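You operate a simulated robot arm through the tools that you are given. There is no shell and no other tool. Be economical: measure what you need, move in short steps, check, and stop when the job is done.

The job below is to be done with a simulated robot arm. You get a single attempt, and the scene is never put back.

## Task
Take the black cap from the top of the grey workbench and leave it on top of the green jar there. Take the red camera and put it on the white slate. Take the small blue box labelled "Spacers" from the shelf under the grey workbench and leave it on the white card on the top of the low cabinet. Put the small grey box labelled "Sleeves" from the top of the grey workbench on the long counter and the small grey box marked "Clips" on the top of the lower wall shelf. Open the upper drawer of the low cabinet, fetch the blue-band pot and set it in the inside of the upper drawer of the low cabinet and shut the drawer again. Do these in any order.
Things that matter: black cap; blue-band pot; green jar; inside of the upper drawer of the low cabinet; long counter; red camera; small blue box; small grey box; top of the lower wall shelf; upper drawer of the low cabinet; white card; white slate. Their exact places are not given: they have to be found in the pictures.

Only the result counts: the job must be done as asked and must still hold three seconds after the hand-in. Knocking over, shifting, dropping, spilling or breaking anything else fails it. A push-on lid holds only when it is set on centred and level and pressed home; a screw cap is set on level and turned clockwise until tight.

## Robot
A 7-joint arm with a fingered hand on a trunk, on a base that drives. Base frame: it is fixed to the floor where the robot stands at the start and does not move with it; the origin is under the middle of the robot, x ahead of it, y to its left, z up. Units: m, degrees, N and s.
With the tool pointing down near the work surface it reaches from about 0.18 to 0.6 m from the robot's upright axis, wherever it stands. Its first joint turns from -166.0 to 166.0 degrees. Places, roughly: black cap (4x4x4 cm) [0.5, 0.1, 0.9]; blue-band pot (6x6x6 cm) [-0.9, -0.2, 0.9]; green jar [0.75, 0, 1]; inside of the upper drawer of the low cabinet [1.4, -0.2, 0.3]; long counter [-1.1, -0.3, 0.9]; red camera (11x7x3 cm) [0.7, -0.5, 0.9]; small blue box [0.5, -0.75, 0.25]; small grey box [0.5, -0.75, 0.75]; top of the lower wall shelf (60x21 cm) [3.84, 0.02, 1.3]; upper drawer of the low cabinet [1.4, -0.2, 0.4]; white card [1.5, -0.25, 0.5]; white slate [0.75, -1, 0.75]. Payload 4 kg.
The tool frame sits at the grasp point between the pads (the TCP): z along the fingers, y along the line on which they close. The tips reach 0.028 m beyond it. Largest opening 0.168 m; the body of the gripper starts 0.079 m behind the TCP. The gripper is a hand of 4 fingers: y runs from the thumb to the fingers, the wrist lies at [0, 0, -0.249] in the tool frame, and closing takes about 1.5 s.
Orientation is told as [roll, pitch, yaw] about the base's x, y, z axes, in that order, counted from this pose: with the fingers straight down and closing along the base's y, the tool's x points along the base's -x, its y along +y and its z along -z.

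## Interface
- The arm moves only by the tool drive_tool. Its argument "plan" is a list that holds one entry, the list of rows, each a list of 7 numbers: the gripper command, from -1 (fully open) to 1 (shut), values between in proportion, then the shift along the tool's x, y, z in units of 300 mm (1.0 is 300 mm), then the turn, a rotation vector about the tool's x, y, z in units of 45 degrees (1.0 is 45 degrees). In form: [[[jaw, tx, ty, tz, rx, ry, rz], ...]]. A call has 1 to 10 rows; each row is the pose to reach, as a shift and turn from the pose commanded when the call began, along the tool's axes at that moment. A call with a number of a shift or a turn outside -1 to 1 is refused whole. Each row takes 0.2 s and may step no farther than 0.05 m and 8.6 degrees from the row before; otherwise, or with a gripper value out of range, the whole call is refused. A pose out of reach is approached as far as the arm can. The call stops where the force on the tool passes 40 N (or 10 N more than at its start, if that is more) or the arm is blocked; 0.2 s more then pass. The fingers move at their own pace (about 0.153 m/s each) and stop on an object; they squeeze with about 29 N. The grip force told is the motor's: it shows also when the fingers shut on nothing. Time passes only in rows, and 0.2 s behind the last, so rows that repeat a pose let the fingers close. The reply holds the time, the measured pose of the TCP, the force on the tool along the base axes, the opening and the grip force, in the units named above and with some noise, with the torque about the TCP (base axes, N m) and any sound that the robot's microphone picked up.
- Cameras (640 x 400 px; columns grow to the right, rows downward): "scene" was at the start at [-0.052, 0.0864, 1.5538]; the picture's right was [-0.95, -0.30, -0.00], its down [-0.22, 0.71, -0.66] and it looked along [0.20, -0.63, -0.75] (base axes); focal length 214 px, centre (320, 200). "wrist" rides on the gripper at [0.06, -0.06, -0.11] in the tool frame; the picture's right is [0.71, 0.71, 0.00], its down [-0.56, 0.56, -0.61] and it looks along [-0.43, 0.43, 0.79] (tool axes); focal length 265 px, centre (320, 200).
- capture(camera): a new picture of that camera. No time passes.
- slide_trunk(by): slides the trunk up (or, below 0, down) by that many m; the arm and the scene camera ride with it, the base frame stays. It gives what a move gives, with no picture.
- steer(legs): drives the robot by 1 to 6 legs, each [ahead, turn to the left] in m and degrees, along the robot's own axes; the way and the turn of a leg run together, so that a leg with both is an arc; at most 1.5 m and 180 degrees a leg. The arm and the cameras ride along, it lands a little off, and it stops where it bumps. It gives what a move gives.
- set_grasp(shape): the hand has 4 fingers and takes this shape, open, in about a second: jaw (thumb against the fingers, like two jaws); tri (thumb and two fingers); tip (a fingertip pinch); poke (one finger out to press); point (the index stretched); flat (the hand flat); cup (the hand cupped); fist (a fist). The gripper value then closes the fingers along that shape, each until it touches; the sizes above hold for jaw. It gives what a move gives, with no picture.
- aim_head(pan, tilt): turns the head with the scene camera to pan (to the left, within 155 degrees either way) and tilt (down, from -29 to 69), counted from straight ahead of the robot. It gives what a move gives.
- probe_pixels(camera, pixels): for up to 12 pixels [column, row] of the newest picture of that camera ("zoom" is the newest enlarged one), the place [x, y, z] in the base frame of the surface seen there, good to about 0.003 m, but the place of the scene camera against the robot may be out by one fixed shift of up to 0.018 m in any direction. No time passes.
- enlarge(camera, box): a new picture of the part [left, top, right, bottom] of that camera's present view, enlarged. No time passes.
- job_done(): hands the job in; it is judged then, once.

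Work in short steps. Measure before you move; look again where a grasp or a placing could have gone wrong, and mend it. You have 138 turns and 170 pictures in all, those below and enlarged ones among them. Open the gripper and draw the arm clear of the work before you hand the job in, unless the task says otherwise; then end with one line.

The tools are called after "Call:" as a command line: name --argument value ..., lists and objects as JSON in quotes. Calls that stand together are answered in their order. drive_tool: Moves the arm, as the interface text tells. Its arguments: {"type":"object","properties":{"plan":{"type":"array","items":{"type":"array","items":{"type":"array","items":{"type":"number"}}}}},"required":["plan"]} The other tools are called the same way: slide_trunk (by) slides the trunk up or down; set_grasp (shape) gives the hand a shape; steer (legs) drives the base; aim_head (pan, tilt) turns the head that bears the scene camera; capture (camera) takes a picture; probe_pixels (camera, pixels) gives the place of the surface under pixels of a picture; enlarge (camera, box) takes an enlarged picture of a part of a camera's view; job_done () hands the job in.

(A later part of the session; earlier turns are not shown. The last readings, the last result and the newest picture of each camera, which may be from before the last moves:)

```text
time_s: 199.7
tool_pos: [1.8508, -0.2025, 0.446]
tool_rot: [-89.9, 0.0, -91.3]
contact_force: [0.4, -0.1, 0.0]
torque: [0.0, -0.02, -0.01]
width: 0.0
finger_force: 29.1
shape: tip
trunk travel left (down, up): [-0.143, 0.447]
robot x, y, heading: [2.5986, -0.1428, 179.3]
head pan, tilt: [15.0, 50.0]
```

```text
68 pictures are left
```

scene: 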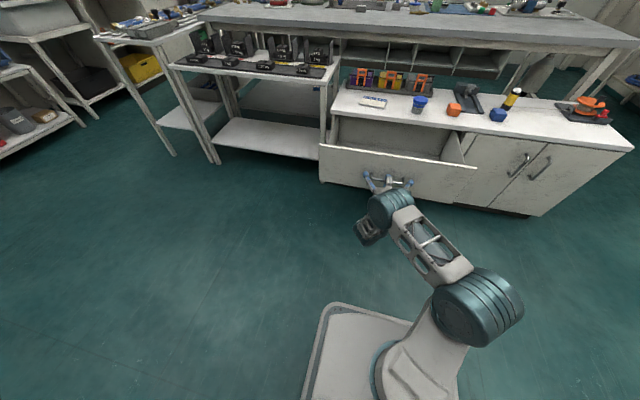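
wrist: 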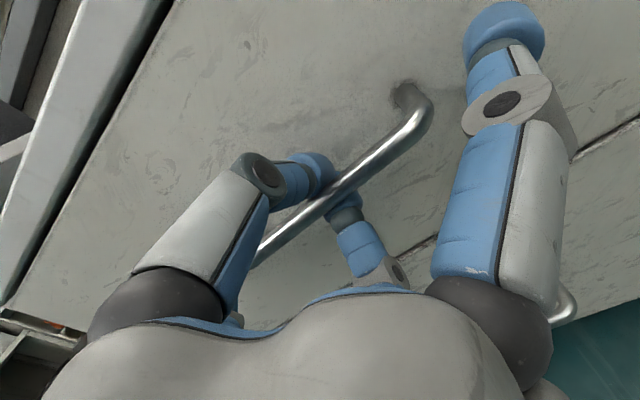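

Drawer open by ~0.26 m. I probe its interior, release the handle, and back off.

Call:
probe_pixels --camera "scene" --pixels '[[390, 135], [390, 145], [345, 125], [430, 145], [395, 155], [325, 150], [470, 168], [416, 104]]'

Call:
drive_tool --plan '[[[0.4, 0, 0, 0, 0, 0, 0], [0, 0, 0, 0, 0, 0, 0], [0, 0, 0, 0, 0, 0, 0], [0, 0, 0, -0.1, 0, 0, 0], [0, 0, 0, -0.25, 0, 0, 0], [0, 0, -0.1, -0.35, 0, 0, 0], [0, 0, -0.25, -0.4, 0, 0, 0], [0, 0, -0.4, -0.4, 0, 0, 0], [0, 0, -0.55, -0.4, 0, 0, 0], [0, 0, -0.7, -0.4, 0, 0, 0]]]'

Call:
capture --camera "scene"

```text
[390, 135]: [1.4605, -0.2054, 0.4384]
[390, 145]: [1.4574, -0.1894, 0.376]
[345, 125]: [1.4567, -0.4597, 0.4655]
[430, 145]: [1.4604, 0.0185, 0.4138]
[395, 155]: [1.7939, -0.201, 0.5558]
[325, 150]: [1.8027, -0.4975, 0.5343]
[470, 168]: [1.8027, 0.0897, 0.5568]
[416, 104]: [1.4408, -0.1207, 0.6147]
```

```text
time_s: 201.9
tool_pos: [1.972, -0.2046, 0.6555]
tool_rot: [-90.0, 0.1, -91.5]
contact_force: [0.3, 0.5, 0.0]
torque: [0.01, 0.03, -0.01]
width: 0.0836
finger_force: 0.0
shape: tip
trunk travel left (down, up): [-0.143, 0.447]
robot x, y, heading: [2.5965, -0.1445, 179.3]
head pan, tilt: [15.0, 50.0]
```

```text
67 pictures are left
```

scene: 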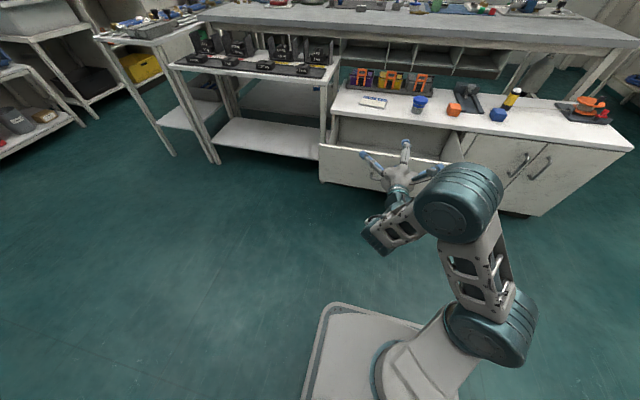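

Released cleanly. I rotate the hand back to vertical, reset to jaw.

Call:
drive_tool --plan '[[[0, 0, 0, 0, -0.11, 0.11, 0.11], [0, 0, 0, 0, -0.22, 0.22, 0.22], [0, 0, 0, 0, -0.33, 0.33, 0.33], [0, 0, 0, 0, -0.44, 0.44, 0.44], [0, 0, 0, 0, -0.55, 0.55, 0.55], [0, 0, 0, 0, -0.66, 0.66, 0.66], [0, 0, 0, 0, -0.77, 0.77, 0.77]]]'

Call:
drive_tool --plan '[[[0, 0, 0, 0, -0.11, 0.11, 0.11], [0, 0, 0, 0, -0.22, 0.22, 0.22], [0, 0, 0, 0, -0.33, 0.33, 0.33], [0, 0, 0, 0, -0.44, 0.44, 0.44], [0, 0, 0, 0, -0.55, 0.55, 0.55], [0, 0, 0, 0, -0.66, 0.66, 0.66], [0, 0, 0, 0, -0.77, 0.77, 0.77]]]'

Call:
slide_trunk --by 0.15

Call:
set_grasp --shape "jaw"

Call:
steer --legs '[[0.44, 0]]'

Call:
capture --camera "wrist"

```text
time_s: 203.5
tool_pos: [1.9717, -0.2066, 0.6569]
tool_rot: [-44.8, -19.4, -136.4]
contact_force: [0.2, -0.3, 0.6]
torque: [-0.05, -0.01, 0.02]
width: 0.0835
finger_force: 0.0
shape: tip
trunk travel left (down, up): [-0.143, 0.447]
robot x, y, heading: [2.5965, -0.1434, 179.2]
head pan, tilt: [15.0, 50.0]
```

```text
time_s: 205.1
tool_pos: [1.9719, -0.2053, 0.6572]
tool_rot: [0.0, 0.3, 178.4]
contact_force: [0.1, -0.7, 0.1]
torque: [0.05, 0.03, 0.01]
width: 0.0839
finger_force: 0.0
shape: tip
trunk travel left (down, up): [-0.143, 0.447]
robot x, y, heading: [2.5996, -0.1396, 179.3]
head pan, tilt: [15.0, 50.0]
```

```text
time_s: 206.8
tool_pos: [1.9717, -0.2051, 0.8069]
tool_rot: [0.0, 0.1, 178.5]
contact_force: [0.5, -0.2, -0.5]
torque: [0.04, -0.01, -0.02]
width: 0.0837
finger_force: 0.0
shape: tip
trunk travel left (down, up): [-0.293, 0.297]
robot x, y, heading: [2.5961, -0.1412, 179.2]
head pan, tilt: [15.0, 50.0]
```

```text
time_s: 207.7
tool_pos: [1.9721, -0.2063, 0.8066]
tool_rot: [0.0, 0.1, 178.5]
contact_force: [0.7, 0.3, -0.5]
torque: [0.01, -0.03, 0.01]
width: 0.1682
finger_force: 0.1
shape: jaw
trunk travel left (down, up): [-0.293, 0.297]
robot x, y, heading: [2.597, -0.1421, 179.6]
head pan, tilt: [15.0, 50.0]
```

```text
time_s: 210.4
tool_pos: [1.5359, -0.2032, 0.8074]
tool_rot: [0.0, 0.1, 178.8]
contact_force: [-0.7, -0.1, 0.5]
torque: [0.03, 0.04, 0.02]
width: 0.1679
finger_force: 0.2
shape: jaw
trunk travel left (down, up): [-0.293, 0.297]
robot x, y, heading: [2.1615, -0.1396, 179.5]
head pan, tilt: [15.0, 50.0]
```

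```text
66 pictures are left
```

wrist: 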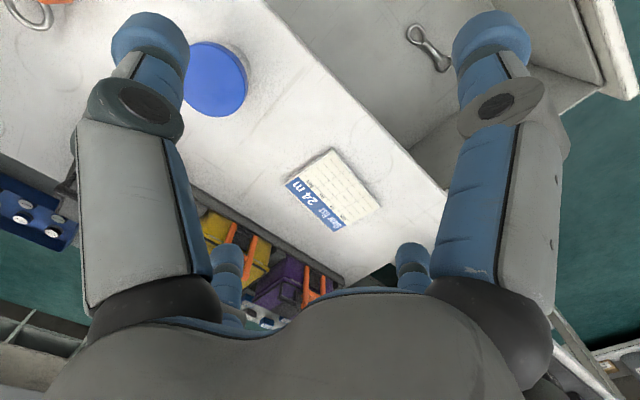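

The pot lid is at (215,80); the drawer holds a snap hook at (430,45). I probe pot, card and drawer interior.

Call:
probe_pixels --camera "wrist" --pixels '[[185, 80], [246, 78], [215, 44], [215, 116], [288, 184], [330, 148], [380, 206], [333, 234], [430, 45], [370, 40], [390, 100], [560, 60]]'

```text
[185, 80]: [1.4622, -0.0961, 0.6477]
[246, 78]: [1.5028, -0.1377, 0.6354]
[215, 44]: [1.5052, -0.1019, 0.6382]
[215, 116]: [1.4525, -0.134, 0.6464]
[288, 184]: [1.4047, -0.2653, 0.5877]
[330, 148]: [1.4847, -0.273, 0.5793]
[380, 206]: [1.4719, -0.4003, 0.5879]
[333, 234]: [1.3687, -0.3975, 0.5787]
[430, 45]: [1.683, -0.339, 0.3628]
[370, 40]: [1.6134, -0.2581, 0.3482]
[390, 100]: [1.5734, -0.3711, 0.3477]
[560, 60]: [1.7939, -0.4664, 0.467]
```

Drawer floor z≈0.348; pot at (1.481,-0.115). I grasp the pot again the same way.

Call:
drive_tool --plan '[[[0, -0.07, -0.1, 0, 0, 0, 0], [0, -0.14, -0.2, 0, 0, 0, 0], [0, -0.19, -0.29, 0.05, 0, 0, 0], [0, -0.19, -0.29, 0.18, 0, 0, 0], [0, -0.19, -0.29, 0.32, 0, 0, 0]]]'

Call:
capture --camera "wrist"

```text
time_s: 211.6
tool_pos: [1.4816, -0.114, 0.7109]
tool_rot: [0.0, 0.0, 178.7]
contact_force: [-0.3, 0.1, 0.1]
torque: [0.01, 0.01, -0.03]
width: 0.0845
finger_force: 0.0
shape: jaw
trunk travel left (down, up): [-0.293, 0.297]
robot x, y, heading: [2.1621, -0.1368, 179.6]
head pan, tilt: [15.0, 50.0]
```

```text
65 pictures are left
```

wrist: 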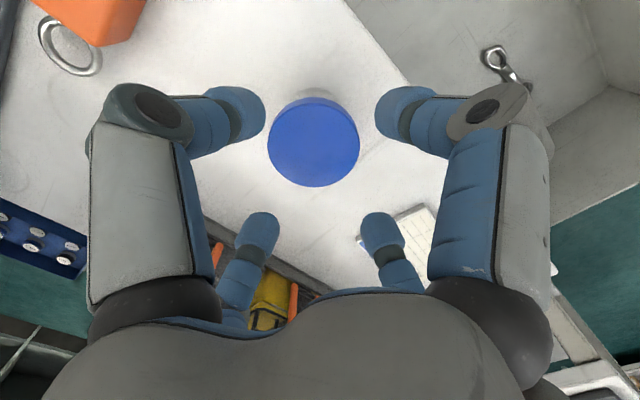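

Slight 3 mm correction, then descend, close and lift.

Call:
drive_tool --plan '[[[0, -0.01, -0.01, 0.1, 0, 0, 0], [0, -0.01, -0.01, 0.2, 0, 0, 0], [0, -0.01, -0.01, 0.236, 0, 0, 0], [1, -0.01, -0.01, 0.236, 0, 0, 0], [1, -0.01, -0.01, 0.236, 0, 0, 0], [1, -0.01, -0.01, 0.236, 0, 0, 0], [1, -0.01, -0.01, 0.236, 0, 0, 0]]]'

Call:
drive_tool --plan '[[[1, 0, 0, -0.12, 0, 0, 0], [1, 0, 0, -0.26, 0, 0, 0], [1, 0, 0, -0.4, 0, 0, 0], [1, 0.12, 0.02, -0.45, 0, 0, 0], [1, 0.25, 0.05, -0.45, 0, 0, 0], [1, 0.38, 0.08, -0.45, 0, 0, 0], [1, 0.5, 0.1, -0.45, 0, 0, 0], [1, 0.6, 0.1, -0.45, 0, 0, 0]]]'

Call:
slide_trunk --by -0.1

Call:
capture --camera "wrist"

Call:
capture --camera "scene"

```text
time_s: 213.2
tool_pos: [1.4795, -0.112, 0.6394]
tool_rot: [0.0, 0.1, 178.7]
contact_force: [-0.3, -0.5, -0.7]
torque: [0.01, -0.02, -0.03]
width: 0.0491
finger_force: 29.2
shape: jaw
trunk travel left (down, up): [-0.293, 0.297]
robot x, y, heading: [2.1625, -0.1402, 179.4]
head pan, tilt: [15.0, 50.0]
```

```text
time_s: 215.0
tool_pos: [1.6598, -0.1455, 0.7744]
tool_rot: [0.0, 0.1, 178.6]
contact_force: [-0.5, 0.4, -1.1]
torque: [0.02, -0.05, 0.0]
width: 0.0491
finger_force: 28.8
shape: jaw
trunk travel left (down, up): [-0.293, 0.297]
robot x, y, heading: [2.1658, -0.1385, 179.5]
head pan, tilt: [15.0, 50.0]
```

```text
time_s: 216.3
tool_pos: [1.6583, -0.1454, 0.6748]
tool_rot: [0.0, 0.1, 178.7]
contact_force: [0.4, -1.0, -1.9]
torque: [0.02, 0.03, 0.0]
width: 0.0486
finger_force: 28.9
shape: jaw
trunk travel left (down, up): [-0.193, 0.397]
robot x, y, heading: [2.1612, -0.1371, 179.5]
head pan, tilt: [15.0, 50.0]
```

```text
64 pictures are left
```

wrist: 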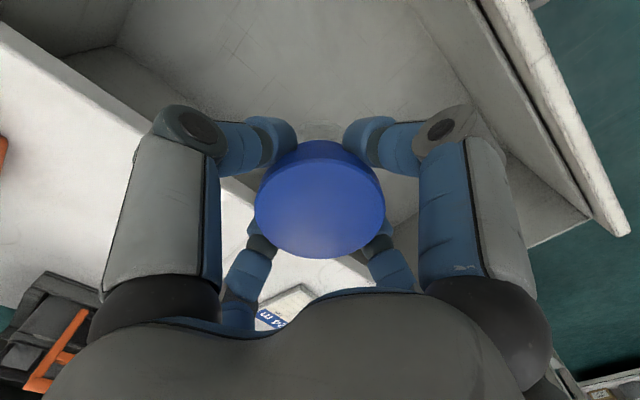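

```text
63 pictures are left
```

scene: 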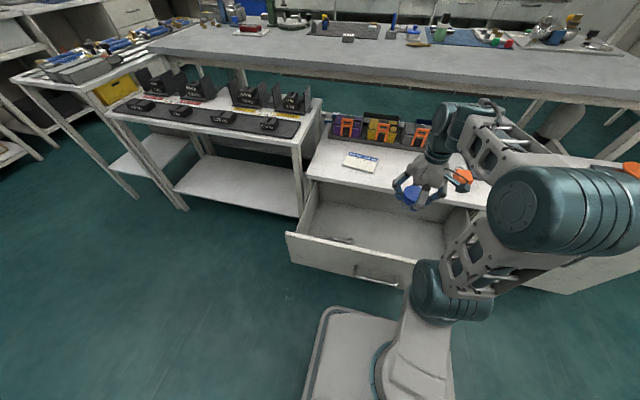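

Above the open drawer, floor clear beneath. I lower the pot in.

Call:
drive_tool --plan '[[[1, 0.046, 0, 0.12, 0, 0, 0], [1, 0.046, 0, 0.26, 0, 0, 0], [1, 0.046, 0, 0.4, 0, 0, 0], [1, 0.046, 0, 0.52, 0, 0, 0], [1, 0.046, 0, 0.62, 0, 0, 0]]]'

Call:
capture --camera "wrist"

Call:
capture --camera "scene"

```text
time_s: 217.5
tool_pos: [1.6714, -0.1464, 0.4879]
tool_rot: [0.1, 0.1, 178.5]
contact_force: [0.1, 0.7, -1.2]
torque: [0.0, 0.01, 0.01]
width: 0.0488
finger_force: 29.1
shape: jaw
trunk travel left (down, up): [-0.193, 0.397]
robot x, y, heading: [2.1607, -0.1375, 179.4]
head pan, tilt: [15.0, 50.0]
```

```text
62 pictures are left
```

wrist: 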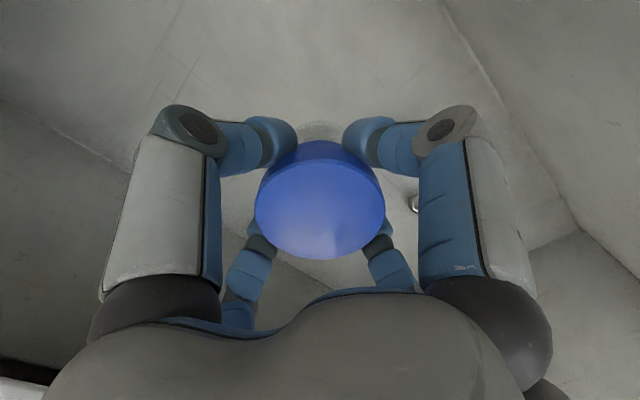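

```text
61 pictures are left
```

scene: 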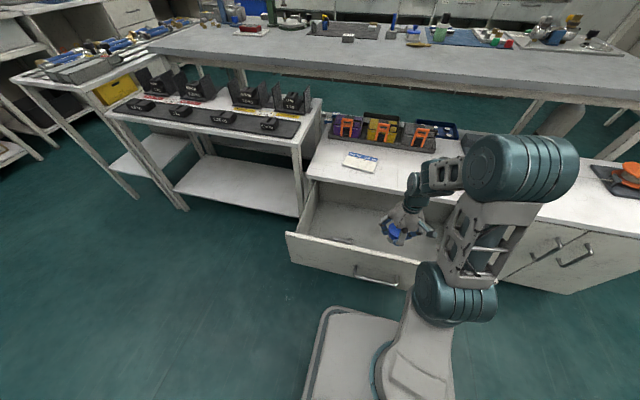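

Going well; I continue down to the drawer floor.

Call:
drive_tool --plan '[[[1, 0, 0, 0.1, 0, 0, 0], [1, 0, 0, 0.19, 0, 0, 0], [1, 0, 0, 0.235, 0, 0, 0], [1, 0, 0, 0.247, 0, 0, 0], [1, 0, 0, 0.254, 0, 0, 0], [1, 0, 0, 0.26, 0, 0, 0], [1, 0, 0, 0.26, 0, 0, 0]]]'

```text
time_s: 219.1
tool_pos: [1.6723, -0.1467, 0.4093]
tool_rot: [0.0, 0.1, 178.7]
contact_force: [0.4, -0.5, -1.8]
torque: [0.01, 0.0, 0.02]
width: 0.0486
finger_force: 29.3
shape: jaw
trunk travel left (down, up): [-0.193, 0.397]
robot x, y, heading: [2.161, -0.1397, 179.4]
head pan, tilt: [15.0, 50.0]
```

Call:
drive_tool --plan '[[[1, 0, 0, 0.004, 0, 0, 0], [1, 0, 0, 0.008, 0, 0, 0], [1, 0, 0, 0.008, 0, 0, 0]]]'

```text
time_s: 219.9
tool_pos: [1.6727, -0.1452, 0.4079]
tool_rot: [0.0, 0.1, 178.6]
contact_force: [-0.4, -0.8, -1.8]
torque: [0.02, -0.02, 0.01]
width: 0.049
finger_force: 29.0
shape: jaw
trunk travel left (down, up): [-0.193, 0.397]
robot x, y, heading: [2.1626, -0.138, 179.4]
head pan, tilt: [15.0, 50.0]
```

Call:
drive_tool --plan '[[[1, 0, 0, 0.004, 0, 0, 0], [1, 0, 0, 0.008, 0, 0, 0], [1, 0, 0, 0.012, 0, 0, 0], [1, 0, 0, 0.012, 0, 0, 0]]]'

```text
time_s: 220.9
tool_pos: [1.6717, -0.1464, 0.4051]
tool_rot: [0.1, 0.0, 178.6]
contact_force: [0.7, 0.2, 21.5]
torque: [-0.09, -0.05, 0.0]
width: 0.049
finger_force: 28.3
shape: jaw
trunk travel left (down, up): [-0.193, 0.397]
robot x, y, heading: [2.1609, -0.144, 179.5]
head pan, tilt: [15.0, 50.0]
```

On the floor of the drawer. I ease off 1 mm, release and rise.

Call:
drive_tool --plan '[[[1, 0, 0, -0.004, 0, 0, 0], [0.4, 0, 0, -0.004, 0, 0, 0], [0, 0, 0, -0.004, 0, 0, 0], [0, 0, 0, -0.004, 0, 0, 0], [0, 0, 0, -0.1, 0, 0, 0], [0, 0, 0, -0.25, 0, 0, 0], [0, 0, 0, -0.4, 0, 0, 0], [0, 0, 0, -0.55, 0, 0, 0], [0, 0, 0, -0.7, 0, 0, 0], [0, 0, 0, -0.85, 0, 0, 0]]]'

Call:
capture --camera "wrist"

```text
time_s: 223.1
tool_pos: [1.6722, -0.1484, 0.6608]
tool_rot: [-0.1, 0.2, 178.6]
contact_force: [-0.2, 0.1, 0.4]
torque: [0.0, -0.02, -0.01]
width: 0.0834
finger_force: 0.0
shape: jaw
trunk travel left (down, up): [-0.193, 0.397]
robot x, y, heading: [2.1583, -0.1411, 179.5]
head pan, tilt: [15.0, 50.0]
```

```text
60 pictures are left
```

wrist: 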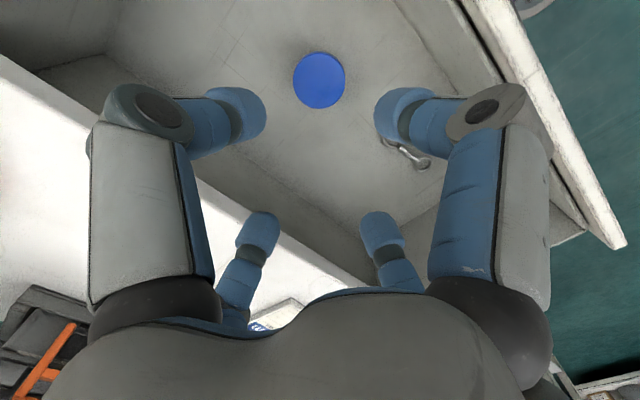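

Pot stands in the drawer. To shut it I'll push the handle with closed fingertips tilted 45°. I raise, back off, tilt and close the fingers.

Call:
drive_tool --plan '[[[0, 0, 0, -0.12, 0, 0, 0], [0.5, 0.05, 0, -0.24, 0, 0, 0], [1, 0.1, 0, -0.3, 0, 0, 0]]]'

Call:
steer --legs '[[-0.27, 0]]'

Call:
drive_tool --plan '[[[1, 0, 0.03, 0.1, 0, -0.17, 0], [1, 0, 0.06, 0.2, 0, -0.34, 0], [1, 0, 0.1, 0.3, 0, -0.51, 0], [1, 0, 0.14, 0.4, 0, -0.68, 0], [1, 0, 0.17, 0.5, 0, -0.85, 0], [1, 0, 0.17, 0.6, 0, -1, 0], [1, 0, 0.17, 0.7, 0, -1, 0], [1, 0, 0.17, 0.8, 0, -1, 0]]]'

Call:
capture --camera "wrist"

Call:
capture --camera "scene"

```text
time_s: 223.9
tool_pos: [1.7018, -0.1478, 0.7513]
tool_rot: [0.0, 0.1, 178.6]
contact_force: [0.3, 0.3, 0.0]
torque: [0.02, -0.02, 0.0]
width: 0.0
finger_force: 20.2
shape: jaw
trunk travel left (down, up): [-0.193, 0.397]
robot x, y, heading: [2.1562, -0.1399, 179.4]
head pan, tilt: [15.0, 50.0]
```

```text
time_s: 225.8
tool_pos: [1.9734, -0.1505, 0.751]
tool_rot: [0.0, 0.1, 178.5]
contact_force: [-0.3, -0.4, -0.7]
torque: [0.0, 0.0, 0.02]
width: 0.0
finger_force: 29.1
shape: jaw
trunk travel left (down, up): [-0.193, 0.397]
robot x, y, heading: [2.4348, -0.1395, 179.1]
head pan, tilt: [15.0, 50.0]
```

```text
time_s: 227.6
tool_pos: [1.9735, -0.2013, 0.5102]
tool_rot: [0.0, -45.0, 178.6]
contact_force: [0.9, -0.3, -0.2]
torque: [-0.02, 0.02, 0.0]
width: 0.0
finger_force: 29.1
shape: jaw
trunk travel left (down, up): [-0.193, 0.397]
robot x, y, heading: [2.4343, -0.1415, 179.6]
head pan, tilt: [15.0, 50.0]
```

```text
59 pictures are left
```

wrist: 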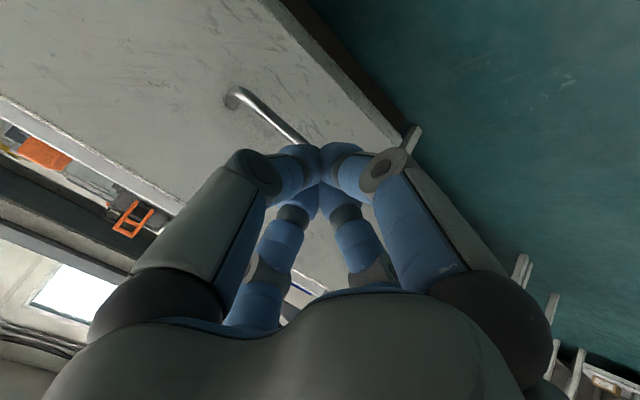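

```text
58 pictures are left
```

scene: 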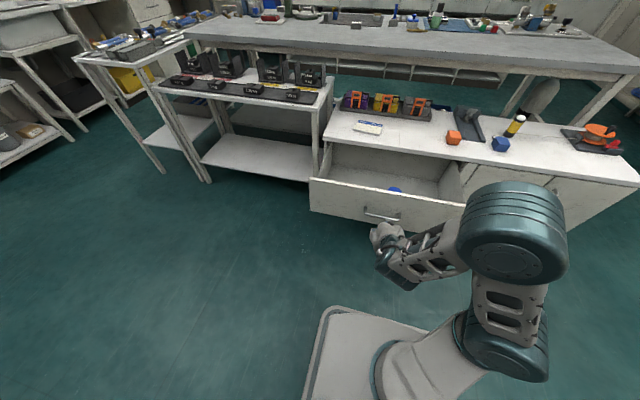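

The fingertips face the handle. I lower 4 cm and push the drawer in.

Call:
drive_tool --plan '[[[1, 0.104, 0, 0.104, 0, 0, 0], [1, 0.004, 0, 0.204, 0, 0, 0], [1, -0.086, 0, 0.294, 0, 0, 0], [1, -0.166, 0, 0.374, 0, 0, 0], [1, -0.236, 0, 0.444, 0, 0, 0], [1, -0.306, 0, 0.514, 0, 0, 0], [1, -0.376, 0, 0.584, 0, 0, 0], [1, -0.446, 0, 0.654, 0, 0, 0], [1, -0.516, 0, 0.724, 0, 0, 0]]]'

Call:
capture --camera "scene"

```text
time_s: 229.6
tool_pos: [1.7091, -0.196, 0.4656]
tool_rot: [0.0, -44.9, 178.6]
contact_force: [0.6, 0.3, 0.6]
torque: [-0.02, -0.03, -0.01]
width: 0.0002
finger_force: 29.2
shape: jaw
trunk travel left (down, up): [-0.193, 0.397]
robot x, y, heading: [2.4304, -0.1385, 179.7]
head pan, tilt: [15.0, 50.0]
```

```text
57 pictures are left
```

scene: 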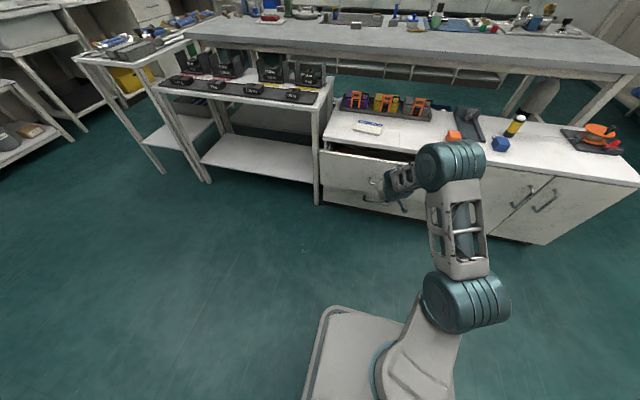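

Nearly shut; I push on gently to the stop.

Call:
drive_tool --plan '[[[1, -0.07, 0, 0.07, 0, 0, 0], [1, -0.13, 0, 0.13, 0, 0, 0], [1, -0.17, 0, 0.17, 0, 0, 0], [1, -0.2, 0, 0.2, 0, 0, 0], [1, -0.22, 0, 0.22, 0, 0, 0], [1, -0.235, 0, 0.235, 0, 0, 0], [1, -0.25, 0, 0.25, 0, 0, 0], [1, -0.26, 0, 0.26, 0, 0, 0]]]'

Call:
capture --camera "wrist"

```text
time_s: 231.0
tool_pos: [1.6166, -0.1929, 0.4666]
tool_rot: [-0.3, -44.5, 178.7]
contact_force: [22.3, 1.1, 19.0]
torque: [0.03, 0.03, -0.02]
width: 0.0
finger_force: 29.0
shape: jaw
trunk travel left (down, up): [-0.193, 0.397]
robot x, y, heading: [2.436, -0.1424, 179.3]
head pan, tilt: [15.0, 50.0]
stopped in row 6: the force on the tool passed its limit at 46 N (the readings are from after the stop); the commanded pose is now the measured one
```

```text
56 pictures are left
```

wrist: 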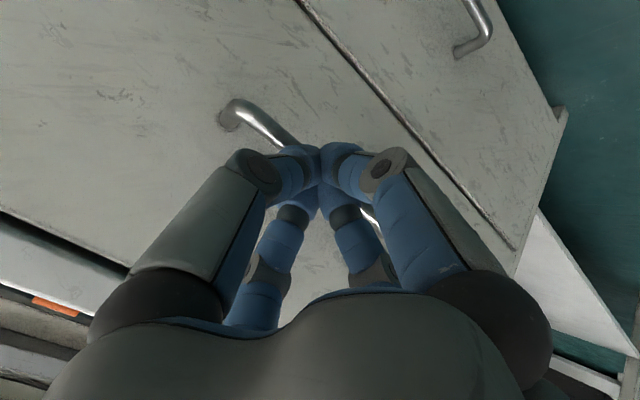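

Stopped at the hard end. I probe face versus the neighbouring panel to confirm it is shut.

Call:
probe_pixels --camera "wrist" --pixels '[[150, 100], [100, 150], [400, 60], [420, 100], [60, 225], [455, 130], [230, 115], [250, 60]]'

```text
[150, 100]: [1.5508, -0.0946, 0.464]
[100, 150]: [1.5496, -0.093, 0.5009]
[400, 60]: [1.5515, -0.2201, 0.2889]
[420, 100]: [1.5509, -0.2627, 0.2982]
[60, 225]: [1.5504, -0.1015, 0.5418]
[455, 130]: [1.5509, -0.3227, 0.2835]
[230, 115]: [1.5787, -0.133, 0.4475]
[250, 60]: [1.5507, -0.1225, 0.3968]
```

Drawer is flush (1.551 both faces): shut. I back off, raise and re-level the hand, and raise the trunk.

Call:
drive_tool --plan '[[[1, 0.1, 0, -0.1, 0, 0, 0], [1, 0.2, 0, -0.2, 0, 0, 0], [1, 0.3, 0, -0.3, 0, 0, 0], [1, 0.3, 0, -0.4, 0, 0.17, 0], [1, 0.3, 0, -0.5, 0, 0.34, 0], [1, 0.3, 0, -0.6, 0, 0.51, 0], [1, 0.3, 0, -0.7, 0, 0.68, 0], [1, 0.3, 0, -0.7, 0, 0.85, 0], [1, 0.3, 0, -0.7, 0.006, 0.99, 0]]]'

Call:
slide_trunk --by 0.39

Call:
steer --legs '[[0, -90], [1.42, 0], [0, 90], [1.3, 0], [1.25, 0]]'

Call:
capture --camera "scene"

```text
time_s: 233.0
tool_pos: [1.8259, -0.1981, 0.5504]
tool_rot: [-0.4, 0.3, 178.7]
contact_force: [1.0, -0.8, 1.0]
torque: [0.02, 0.04, 0.04]
width: 0.0002
finger_force: 28.9
shape: jaw
trunk travel left (down, up): [-0.193, 0.397]
robot x, y, heading: [2.4319, -0.1399, 179.5]
head pan, tilt: [15.0, 50.0]
```

```text
time_s: 236.8
tool_pos: [1.8255, -0.198, 0.9412]
tool_rot: [-0.4, 0.1, 178.5]
contact_force: [-0.3, 0.6, -0.1]
torque: [0.0, 0.02, -0.04]
width: 0.0
finger_force: 29.1
shape: jaw
trunk travel left (down, up): [-0.583, 0.007]
robot x, y, heading: [2.4335, -0.1383, 179.3]
head pan, tilt: [15.0, 50.0]
```

```text
time_s: 263.6
tool_pos: [-0.7391, 1.2211, 0.94]
tool_rot: [-0.4, 0.4, 179.6]
contact_force: [0.2, -0.4, -0.9]
torque: [-0.02, 0.01, 0.02]
width: 0.0
finger_force: 29.1
shape: jaw
trunk travel left (down, up): [-0.583, 0.007]
robot x, y, heading: [-0.1329, 1.2908, -179.3]
head pan, tilt: [15.0, 50.0]
```

```text
55 pictures are left
```

scene: 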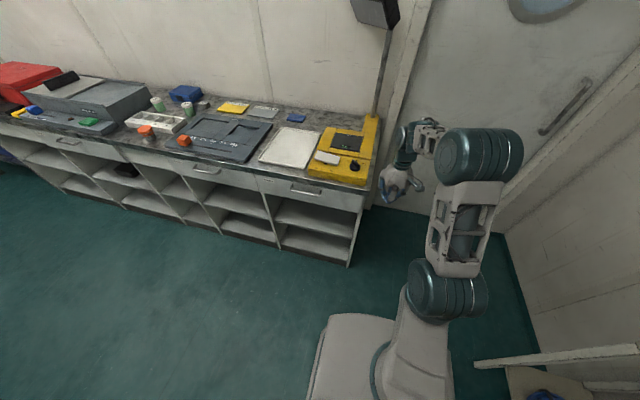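

I tuck the arm higher first (the counter is near), then drive to the bench at y≈-0.62.

Call:
drive_tool --plan '[[[1, 0.08, 0, -0.1, 0.009, 0.007, 0], [1, 0.16, 0, -0.2, 0.009, 0.007, 0], [1, 0.24, 0, -0.3, 0.009, 0.007, 0], [1, 0.32, 0, -0.4, 0.009, 0.007, 0], [1, 0.4, 0, -0.5, 0.009, 0.007, 0], [1, 0.48, 0, -0.6, 0.009, 0.007, 0], [0, 0.56, 0, -0.68, 0.009, 0.007, 0], [0, 0.64, 0, -0.7, 0.009, 0.007, 0]]]'

Call:
steer --legs '[[0, 89.3], [1.0, 0], [0.9, 0], [0, 90], [0.18, 0]]'

Call:
capture --camera "wrist"

Call:
aim_head --pan 0 --tilt 55

Call:
capture --camera "scene"

```text
time_s: 265.4
tool_pos: [-0.562, 1.2149, 1.1503]
tool_rot: [-0.6, 0.6, 179.6]
contact_force: [-0.1, -0.7, -0.2]
torque: [0.09, 0.05, 0.0]
width: 0.0838
finger_force: 0.2
shape: jaw
out of reach, approached as far as the arm can: row 7, 8
trunk travel left (down, up): [-0.583, 0.007]
robot x, y, heading: [-0.1331, 1.2929, -179.3]
head pan, tilt: [15.0, 50.0]
```

```text
time_s: 283.7
tool_pos: [0.5078, -0.5415, 1.1496]
tool_rot: [-0.6, 0.8, -1.0]
contact_force: [-1.0, 0.4, -0.2]
torque: [-0.01, 0.0, 0.01]
width: 0.0838
finger_force: 0.0
shape: jaw
trunk travel left (down, up): [-0.583, 0.007]
robot x, y, heading: [0.0748, -0.6084, 0.0]
head pan, tilt: [15.0, 50.0]
```

```text
54 pictures are left
```

wrist: 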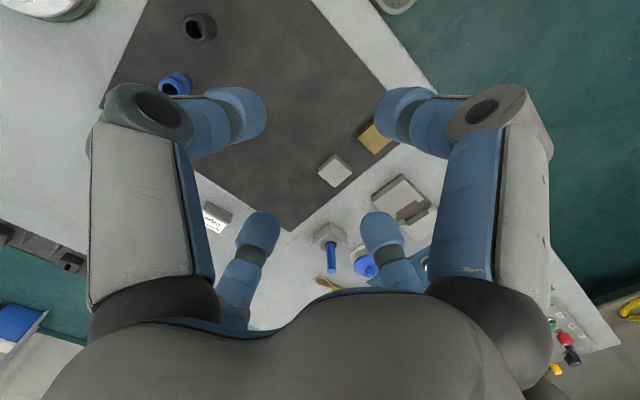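

```text
time_s: 284.4
tool_pos: [0.5074, -0.5409, 1.1498]
tool_rot: [-0.5, 0.8, -1.1]
contact_force: [0.3, -0.5, 0.1]
torque: [0.01, -0.02, -0.01]
width: 0.0839
finger_force: 0.0
shape: jaw
trunk travel left (down, up): [-0.583, 0.007]
robot x, y, heading: [0.0771, -0.6088, -0.0]
head pan, tilt: [0.0, 55.0]
```

```text
53 pictures are left
```

scene: 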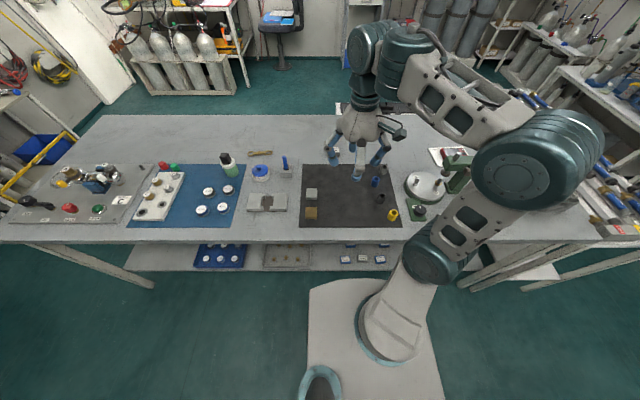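

I switch to "tip" and move over the Clips box.

Call:
set_grasp --shape "tip"

Call:
drive_tool --plan '[[[-0.2, -0.12, 0.01, 0.05, -0.011, -0.018, -0.024], [-0.2, -0.24, 0.03, 0.1, -0.011, -0.018, -0.024], [-0.2, -0.36, 0.05, 0.15, -0.011, -0.018, -0.024], [-0.2, -0.48, 0.06, 0.2, -0.011, -0.018, -0.024], [-0.2, -0.6, 0.08, 0.25, -0.011, -0.018, -0.024], [-0.2, -0.72, 0.1, 0.3, -0.011, -0.018, -0.024], [-0.2, -0.84, 0.105, 0.36, -0.011, -0.018, -0.024], [-0.2, -0.974, 0.105, 0.42, -0.011, -0.018, -0.024]]]'

Call:
capture --camera "wrist"

```text
time_s: 285.4
tool_pos: [0.5076, -0.5413, 1.1484]
tool_rot: [-0.4, 0.7, -1.0]
contact_force: [0.0, -0.6, -0.4]
torque: [-0.01, 0.0, -0.01]
width: 0.1679
finger_force: 0.0
shape: tip
trunk travel left (down, up): [-0.583, 0.007]
robot x, y, heading: [0.073, -0.6114, -0.0]
head pan, tilt: [0.0, 55.0]
```

```text
time_s: 287.1
tool_pos: [0.7994, -0.5162, 1.0191]
tool_rot: [0.0, 0.2, 0.1]
contact_force: [-0.1, 0.6, -0.7]
torque: [-0.01, 0.02, -0.04]
width: 0.1015
finger_force: 0.0
shape: tip
trunk travel left (down, up): [-0.583, 0.007]
robot x, y, heading: [0.0752, -0.61, 0.2]
head pan, tilt: [0.0, 55.0]
```

```text
52 pictures are left
```

wrist: 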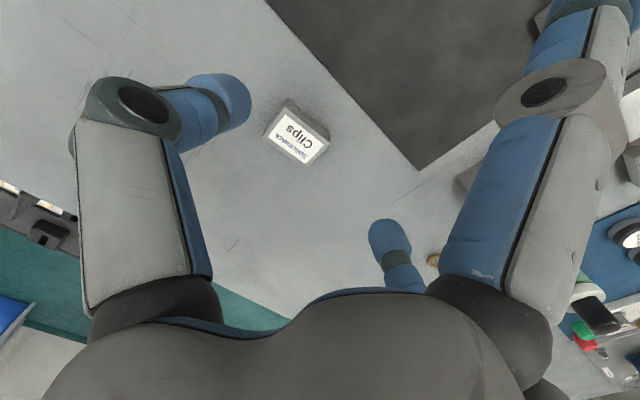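

Call:
probe_pixels --camera "wrist" --pixels '[[290, 101], [266, 134], [304, 160], [328, 137], [297, 135], [288, 110], [360, 180]]'

Call:
enlarge --camera "wrist" --box '[230, 80, 370, 180]'

```text
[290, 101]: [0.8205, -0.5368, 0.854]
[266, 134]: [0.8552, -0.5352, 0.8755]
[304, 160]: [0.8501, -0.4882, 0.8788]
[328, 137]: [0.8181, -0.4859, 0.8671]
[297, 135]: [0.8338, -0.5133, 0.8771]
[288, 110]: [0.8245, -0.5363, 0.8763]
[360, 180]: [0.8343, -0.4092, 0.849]
```

```text
4.00 times, centred on (300, 130) of wrist
```

zoom: 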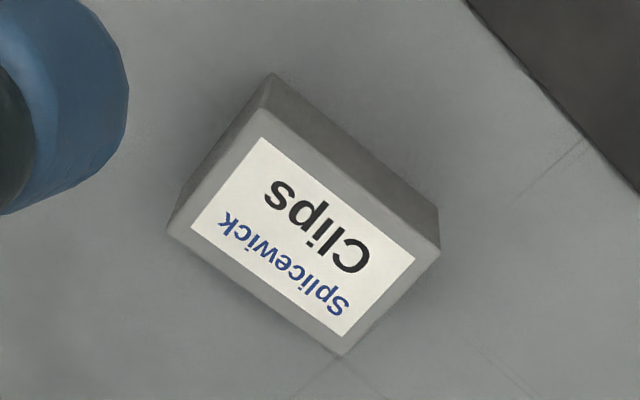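

Clips: centre (0.837,-0.512), 3.6×5 cm, top 0.877. I descend and pinch.

Call:
drive_tool --plan '[[[-0.2, -0.06, 0.007, 0.1, 0, 0, 0], [-0.2, -0.125, 0.014, 0.2, 0, 0, 0], [-0.1, -0.125, 0.014, 0.32, 0, 0, 0], [-0.1, -0.125, 0.014, 0.41, 0, 0, 0], [-0.1, -0.125, 0.014, 0.455, 0, 0, 0], [1, -0.125, 0.014, 0.455, 0, 0, 0], [1, -0.125, 0.014, 0.455, 0, 0, 0], [1, -0.125, 0.014, 0.455, 0, 0, 0], [1, -0.125, 0.014, 0.455, 0, 0, 0], [1, -0.125, 0.014, 0.455, 0, 0, 0]]]'

Call:
capture --camera "wrist"

```text
time_s: 289.4
tool_pos: [0.8357, -0.5111, 0.8825]
tool_rot: [0.0, 0.1, 0.1]
contact_force: [0.6, 0.8, 0.5]
torque: [-0.02, -0.06, -0.01]
width: 0.0519
finger_force: 28.8
shape: tip
trunk travel left (down, up): [-0.583, 0.007]
robot x, y, heading: [0.0751, -0.6084, -0.1]
head pan, tilt: [0.0, 55.0]
```

```text
50 pictures are left
```

wrist: 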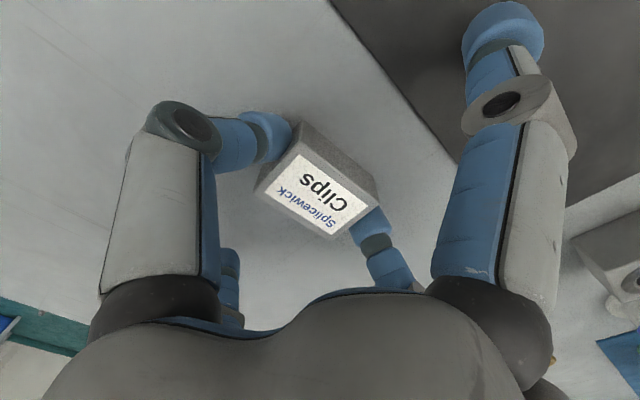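

Clips gripped. I lift, tuck in and drive the loop toward the wall shelf.

Call:
drive_tool --plan '[[[1, 0, 0, -0.12, 0, 0, 0], [1, 0.02, 0, -0.26, 0, 0, 0], [1, 0.1, 0, -0.38, 0, 0, 0], [1, 0.2, 0, -0.5, 0, 0, 0], [1, 0.3, 0, -0.62, 0, 0, 0], [1, 0.42, 0, -0.7, 0, 0, 0], [1, 0.55, 0, -0.76, 0, 0, 0], [1, 0.7, 0, -0.82, 0, 0, 0], [1, 0.85, 0, -0.86, 0, 0, 0], [1, 1.0, 0, -0.9, 0, 0, 0]]]'

Call:
steer --legs '[[-0.15, 0], [0, 90], [0.95, 0], [0.94, 0], [0, -90], [1.2, 0]]'

Call:
steer --legs '[[1.05, 0], [0, -90], [1.3, 0], [0.35, 0], [0, 90]]'

Call:
aim_head --pan 0 --tilt 25

Call:
capture --camera "scene"

```text
time_s: 291.6
tool_pos: [0.5334, -0.5111, 1.1521]
tool_rot: [-0.1, 0.0, 0.1]
contact_force: [-0.1, -0.8, -0.9]
torque: [0.02, -0.01, 0.0]
width: 0.0521
finger_force: 29.4
shape: tip
trunk travel left (down, up): [-0.583, 0.007]
robot x, y, heading: [0.0748, -0.6103, -0.1]
head pan, tilt: [0.0, 55.0]
```

```text
time_s: 315.2
tool_pos: [1.6097, 1.3602, 1.1529]
tool_rot: [0.0, 0.0, 0.1]
contact_force: [-0.6, -0.1, -0.7]
torque: [-0.01, 0.02, 0.0]
width: 0.0518
finger_force: 29.3
shape: tip
trunk travel left (down, up): [-0.583, 0.007]
robot x, y, heading: [1.15, 1.2598, -0.2]
head pan, tilt: [0.0, 55.0]
```

```text
time_s: 336.3
tool_pos: [2.6408, -0.3016, 1.1529]
tool_rot: [0.0, 0.0, -0.4]
contact_force: [0.2, 0.6, 0.2]
torque: [0.02, 0.0, -0.03]
width: 0.0518
finger_force: 29.5
shape: tip
trunk travel left (down, up): [-0.583, 0.007]
robot x, y, heading: [2.184, -0.3964, -0.9]
head pan, tilt: [0.0, 55.0]
```

```text
time_s: 337.2
tool_pos: [2.64, -0.3022, 1.1526]
tool_rot: [0.0, 0.0, -0.4]
contact_force: [-0.3, -0.6, -0.8]
torque: [0.01, -0.01, -0.03]
width: 0.052
finger_force: 29.2
shape: tip
trunk travel left (down, up): [-0.583, 0.007]
robot x, y, heading: [2.1822, -0.397, -0.8]
head pan, tilt: [0.0, 25.0]
```

```text
49 pictures are left
```

scene: 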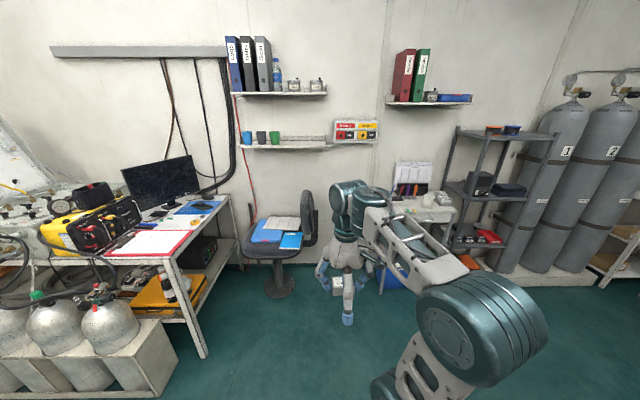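

The chair stands at (280,240) below the shelf at (285,146). I probe shelf, chair and surroundings.

Call:
probe_pixels --camera "scene" --pixels '[[300, 144], [322, 149], [295, 149], [322, 94], [310, 97], [240, 149], [310, 225], [308, 200], [275, 255], [282, 290], [258, 240], [356, 140]]'

Call:
enlarge --camera "scene" --box '[220, 70, 400, 180]'

```text
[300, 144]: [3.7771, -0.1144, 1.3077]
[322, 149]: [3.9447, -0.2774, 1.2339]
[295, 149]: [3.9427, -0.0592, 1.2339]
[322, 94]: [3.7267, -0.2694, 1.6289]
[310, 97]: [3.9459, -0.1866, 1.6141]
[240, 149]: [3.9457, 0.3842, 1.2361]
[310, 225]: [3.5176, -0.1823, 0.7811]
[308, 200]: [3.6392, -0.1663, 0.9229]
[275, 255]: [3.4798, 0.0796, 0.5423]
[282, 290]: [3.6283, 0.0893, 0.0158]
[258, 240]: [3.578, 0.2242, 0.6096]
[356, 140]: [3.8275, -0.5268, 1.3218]
```

```text
3.56 times, centred on (310, 125) of scene
```

zoom: 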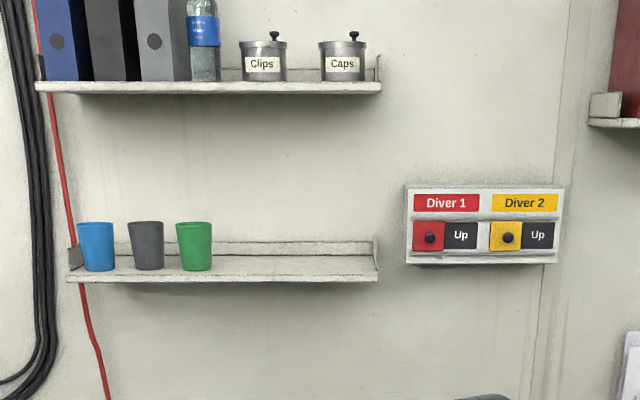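

The shelf right half is free; top z≈1.302. I first take the tilted (25°), raised pose here in free space to test reach.

Call:
drive_tool --plan '[[[1, -0.03, 0.03, -0.12, 0, -0.07, 0], [1, -0.06, 0.06, -0.24, 0, -0.14, 0], [1, -0.09, 0.09, -0.36, 0, -0.21, 0], [1, -0.12, 0.12, -0.48, 0, -0.28, 0], [1, -0.16, 0.16, -0.6, 0, -0.35, 0], [1, -0.2, 0.2, -0.72, 0, -0.42, 0], [1, -0.24, 0.24, -0.82, 0, -0.5, 0], [1, -0.27, 0.27, -0.9, 0, -0.556, 0]]]'

Call:
probe_pixels --camera "zoom" --pixels '[[300, 282], [300, 276], [300, 270], [300, 262], [300, 256], [374, 258], [200, 282], [300, 88], [300, 83], [212, 255]]'

Call:
capture --camera "scene"

```text
time_s: 339.0
tool_pos: [2.6736, -0.2678, 1.3672]
tool_rot: [0.2, -22.8, -0.5]
contact_force: [0.7, -0.4, -0.9]
torque: [0.06, 0.05, 0.07]
width: 0.0516
finger_force: 29.1
shape: tip
out of reach, approached as far as the arm can: row 5, 6, 7, 8
trunk travel left (down, up): [-0.583, 0.007]
robot x, y, heading: [2.181, -0.4005, -0.8]
head pan, tilt: [0.0, 25.0]
```

```text
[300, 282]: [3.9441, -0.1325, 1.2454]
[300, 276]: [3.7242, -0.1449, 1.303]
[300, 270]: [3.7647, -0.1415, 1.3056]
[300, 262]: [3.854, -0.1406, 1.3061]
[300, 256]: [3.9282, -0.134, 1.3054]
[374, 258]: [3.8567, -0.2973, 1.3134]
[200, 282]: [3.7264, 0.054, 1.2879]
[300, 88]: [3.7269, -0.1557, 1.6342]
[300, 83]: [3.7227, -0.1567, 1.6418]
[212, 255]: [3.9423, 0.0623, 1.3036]
```

```text
47 pictures are left
```

scene: 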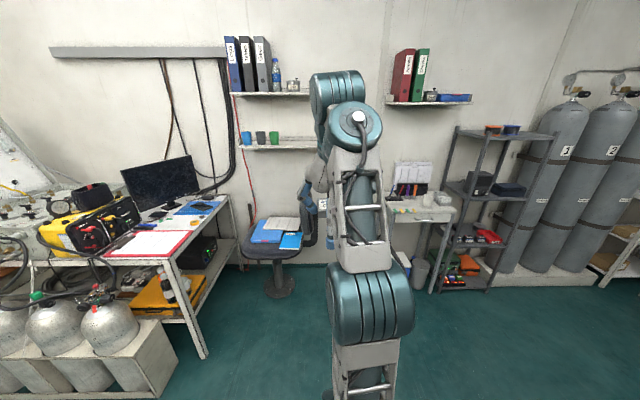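

Reach upward is limited (wrist sphere about z 0.79, R 0.91), so I must stand nearer, ~x 3.22. I drive 0.8 m, then check the chair clearance looking down.

Call:
steer --legs '[[0.8, 0]]'

Call:
aim_head --pan 30 --tilt 50

Call:
capture --camera "scene"

Call:
aim_head --pan -15 --tilt 50

Call:
capture --camera "scene"

```text
time_s: 343.3
tool_pos: [3.474, -0.2777, 1.3676]
tool_rot: [0.0, -22.9, -0.8]
contact_force: [-0.1, 0.4, -0.6]
torque: [0.02, 0.01, -0.03]
width: 0.0516
finger_force: 29.1
shape: tip
trunk travel left (down, up): [-0.583, 0.007]
robot x, y, heading: [2.9789, -0.4077, -0.5]
head pan, tilt: [0.0, 25.0]
```

```text
time_s: 344.3
tool_pos: [3.4723, -0.2779, 1.3666]
tool_rot: [0.0, -22.9, -0.7]
contact_force: [0.1, 0.2, 0.3]
torque: [-0.01, 0.03, -0.01]
width: 0.0518
finger_force: 28.6
shape: tip
trunk travel left (down, up): [-0.583, 0.007]
robot x, y, heading: [2.9793, -0.4068, -1.1]
head pan, tilt: [30.0, 50.0]
```

```text
46 pictures are left
```

scene: 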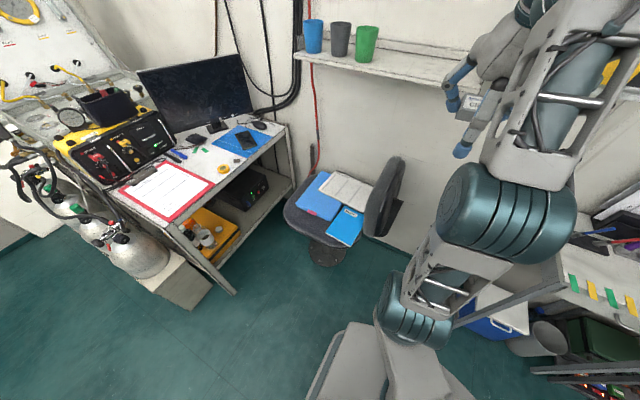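

```text
time_s: 345.4
tool_pos: [3.4729, -0.2786, 1.3661]
tool_rot: [0.0, -22.9, -0.7]
contact_force: [0.2, -0.1, -0.5]
torque: [-0.04, -0.02, 0.04]
width: 0.0516
finger_force: 29.1
shape: tip
trunk travel left (down, up): [-0.583, 0.007]
robot x, y, heading: [2.9771, -0.4076, -1.1]
head pan, tilt: [-15.0, 50.0]
```

```text
45 pictures are left
```

scene: 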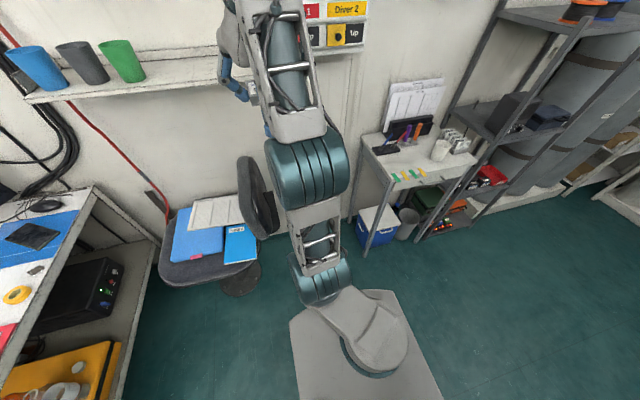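

Call:
probe_pixels --camera "scene" --pixels '[[255, 262], [262, 282], [222, 292], [245, 235], [270, 225], [160, 280], [367, 255], [365, 180], [375, 225], [370, 310], [345, 225]]'

```text
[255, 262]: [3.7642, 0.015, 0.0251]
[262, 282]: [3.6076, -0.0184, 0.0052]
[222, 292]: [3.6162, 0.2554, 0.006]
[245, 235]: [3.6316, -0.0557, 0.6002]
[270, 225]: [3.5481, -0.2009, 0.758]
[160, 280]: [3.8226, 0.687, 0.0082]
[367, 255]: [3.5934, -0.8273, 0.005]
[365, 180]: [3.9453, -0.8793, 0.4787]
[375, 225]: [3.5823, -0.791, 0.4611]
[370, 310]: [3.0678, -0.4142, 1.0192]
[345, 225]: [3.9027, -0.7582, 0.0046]
```

Chair and table leave room up to x≈3.35 at this y. I shift the hand +y 7.5 cm, tilt to 30° and yaw 12°, before the final approach.

Call:
drive_tool --plan '[[[1, 0.03, 0.06, 0, -0.026, -0.04, -0.06], [1, 0.06, 0.12, 0, -0.052, -0.08, -0.12], [1, 0.09, 0.19, 0, -0.078, -0.12, -0.18], [1, 0.108, 0.25, 0, -0.104, -0.158, -0.246]]]'

Call:
capture --camera "wrist"

```text
time_s: 346.4
tool_pos: [3.4432, -0.2019, 1.3552]
tool_rot: [-1.0, -30.0, 11.6]
contact_force: [0.1, 0.2, -0.3]
torque: [-0.05, 0.0, 0.02]
width: 0.0518
finger_force: 29.1
shape: tip
trunk travel left (down, up): [-0.583, 0.007]
robot x, y, heading: [2.9799, -0.4085, -0.9]
head pan, tilt: [-15.0, 50.0]
```

```text
44 pictures are left
```

wrist: 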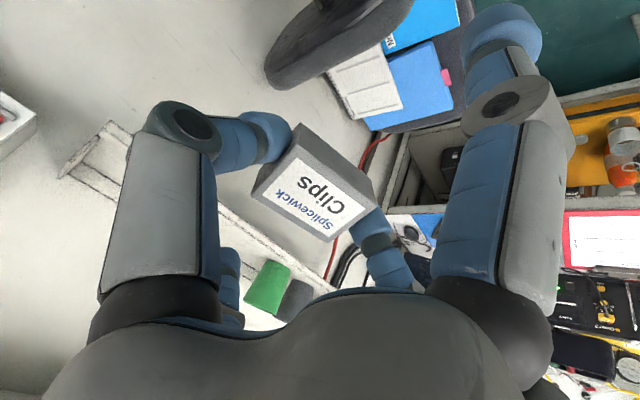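

Pose reached exactly. I probe the shelf edge from the wrist camera for precision.

Call:
probe_pixels --camera "wrist" --pixels '[[100, 135], [65, 165], [110, 145], [240, 225], [235, 235], [310, 290], [230, 215], [265, 285], [100, 165]]'

Call:
enlarge --camera "wrist" --box '[40, 100, 340, 310]'

```text
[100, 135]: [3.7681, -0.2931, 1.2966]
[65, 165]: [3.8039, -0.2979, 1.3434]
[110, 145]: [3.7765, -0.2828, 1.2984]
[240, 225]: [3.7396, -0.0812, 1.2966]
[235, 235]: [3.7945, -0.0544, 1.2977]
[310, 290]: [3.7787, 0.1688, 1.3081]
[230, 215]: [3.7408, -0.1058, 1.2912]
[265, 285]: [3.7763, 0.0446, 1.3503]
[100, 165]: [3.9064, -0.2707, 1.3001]
```

```text
1.90 times, centred on (190, 205) of wrist
```

zoom: 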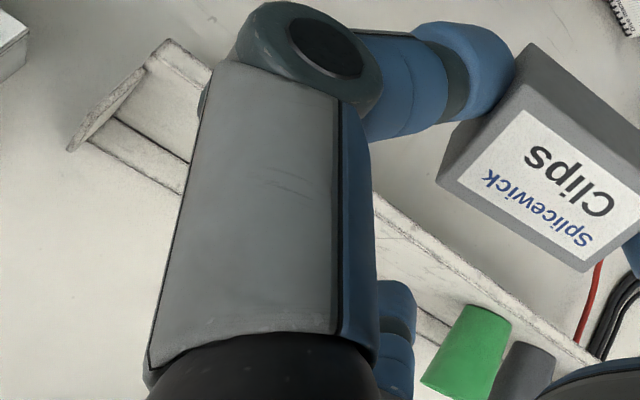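

Shelf top 1.298, front edge 3.739, side lip y≈-0.29. I drive 0.26 m in.

Call:
steer --legs '[[0.26, 0]]'

Call:
capture --camera "wrist"

```text
time_s: 348.2
tool_pos: [3.7043, -0.2076, 1.3547]
tool_rot: [-0.9, -29.9, 11.7]
contact_force: [0.2, 0.0, -2.2]
torque: [0.0, -0.01, 0.02]
width: 0.0518
finger_force: 29.3
shape: tip
trunk travel left (down, up): [-0.583, 0.007]
robot x, y, heading: [3.2399, -0.4144, -1.0]
head pan, tilt: [-15.0, 50.0]
```

```text
42 pictures are left
```

wrist: 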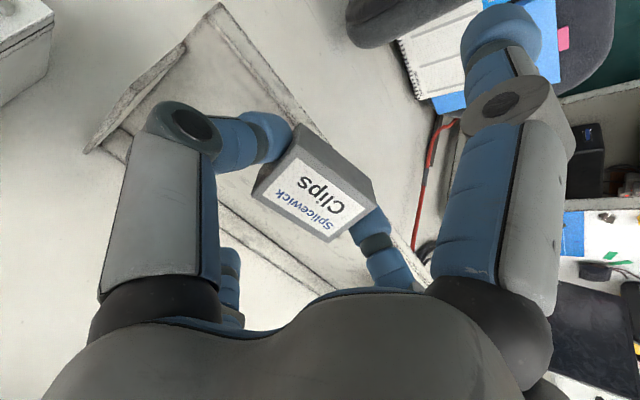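

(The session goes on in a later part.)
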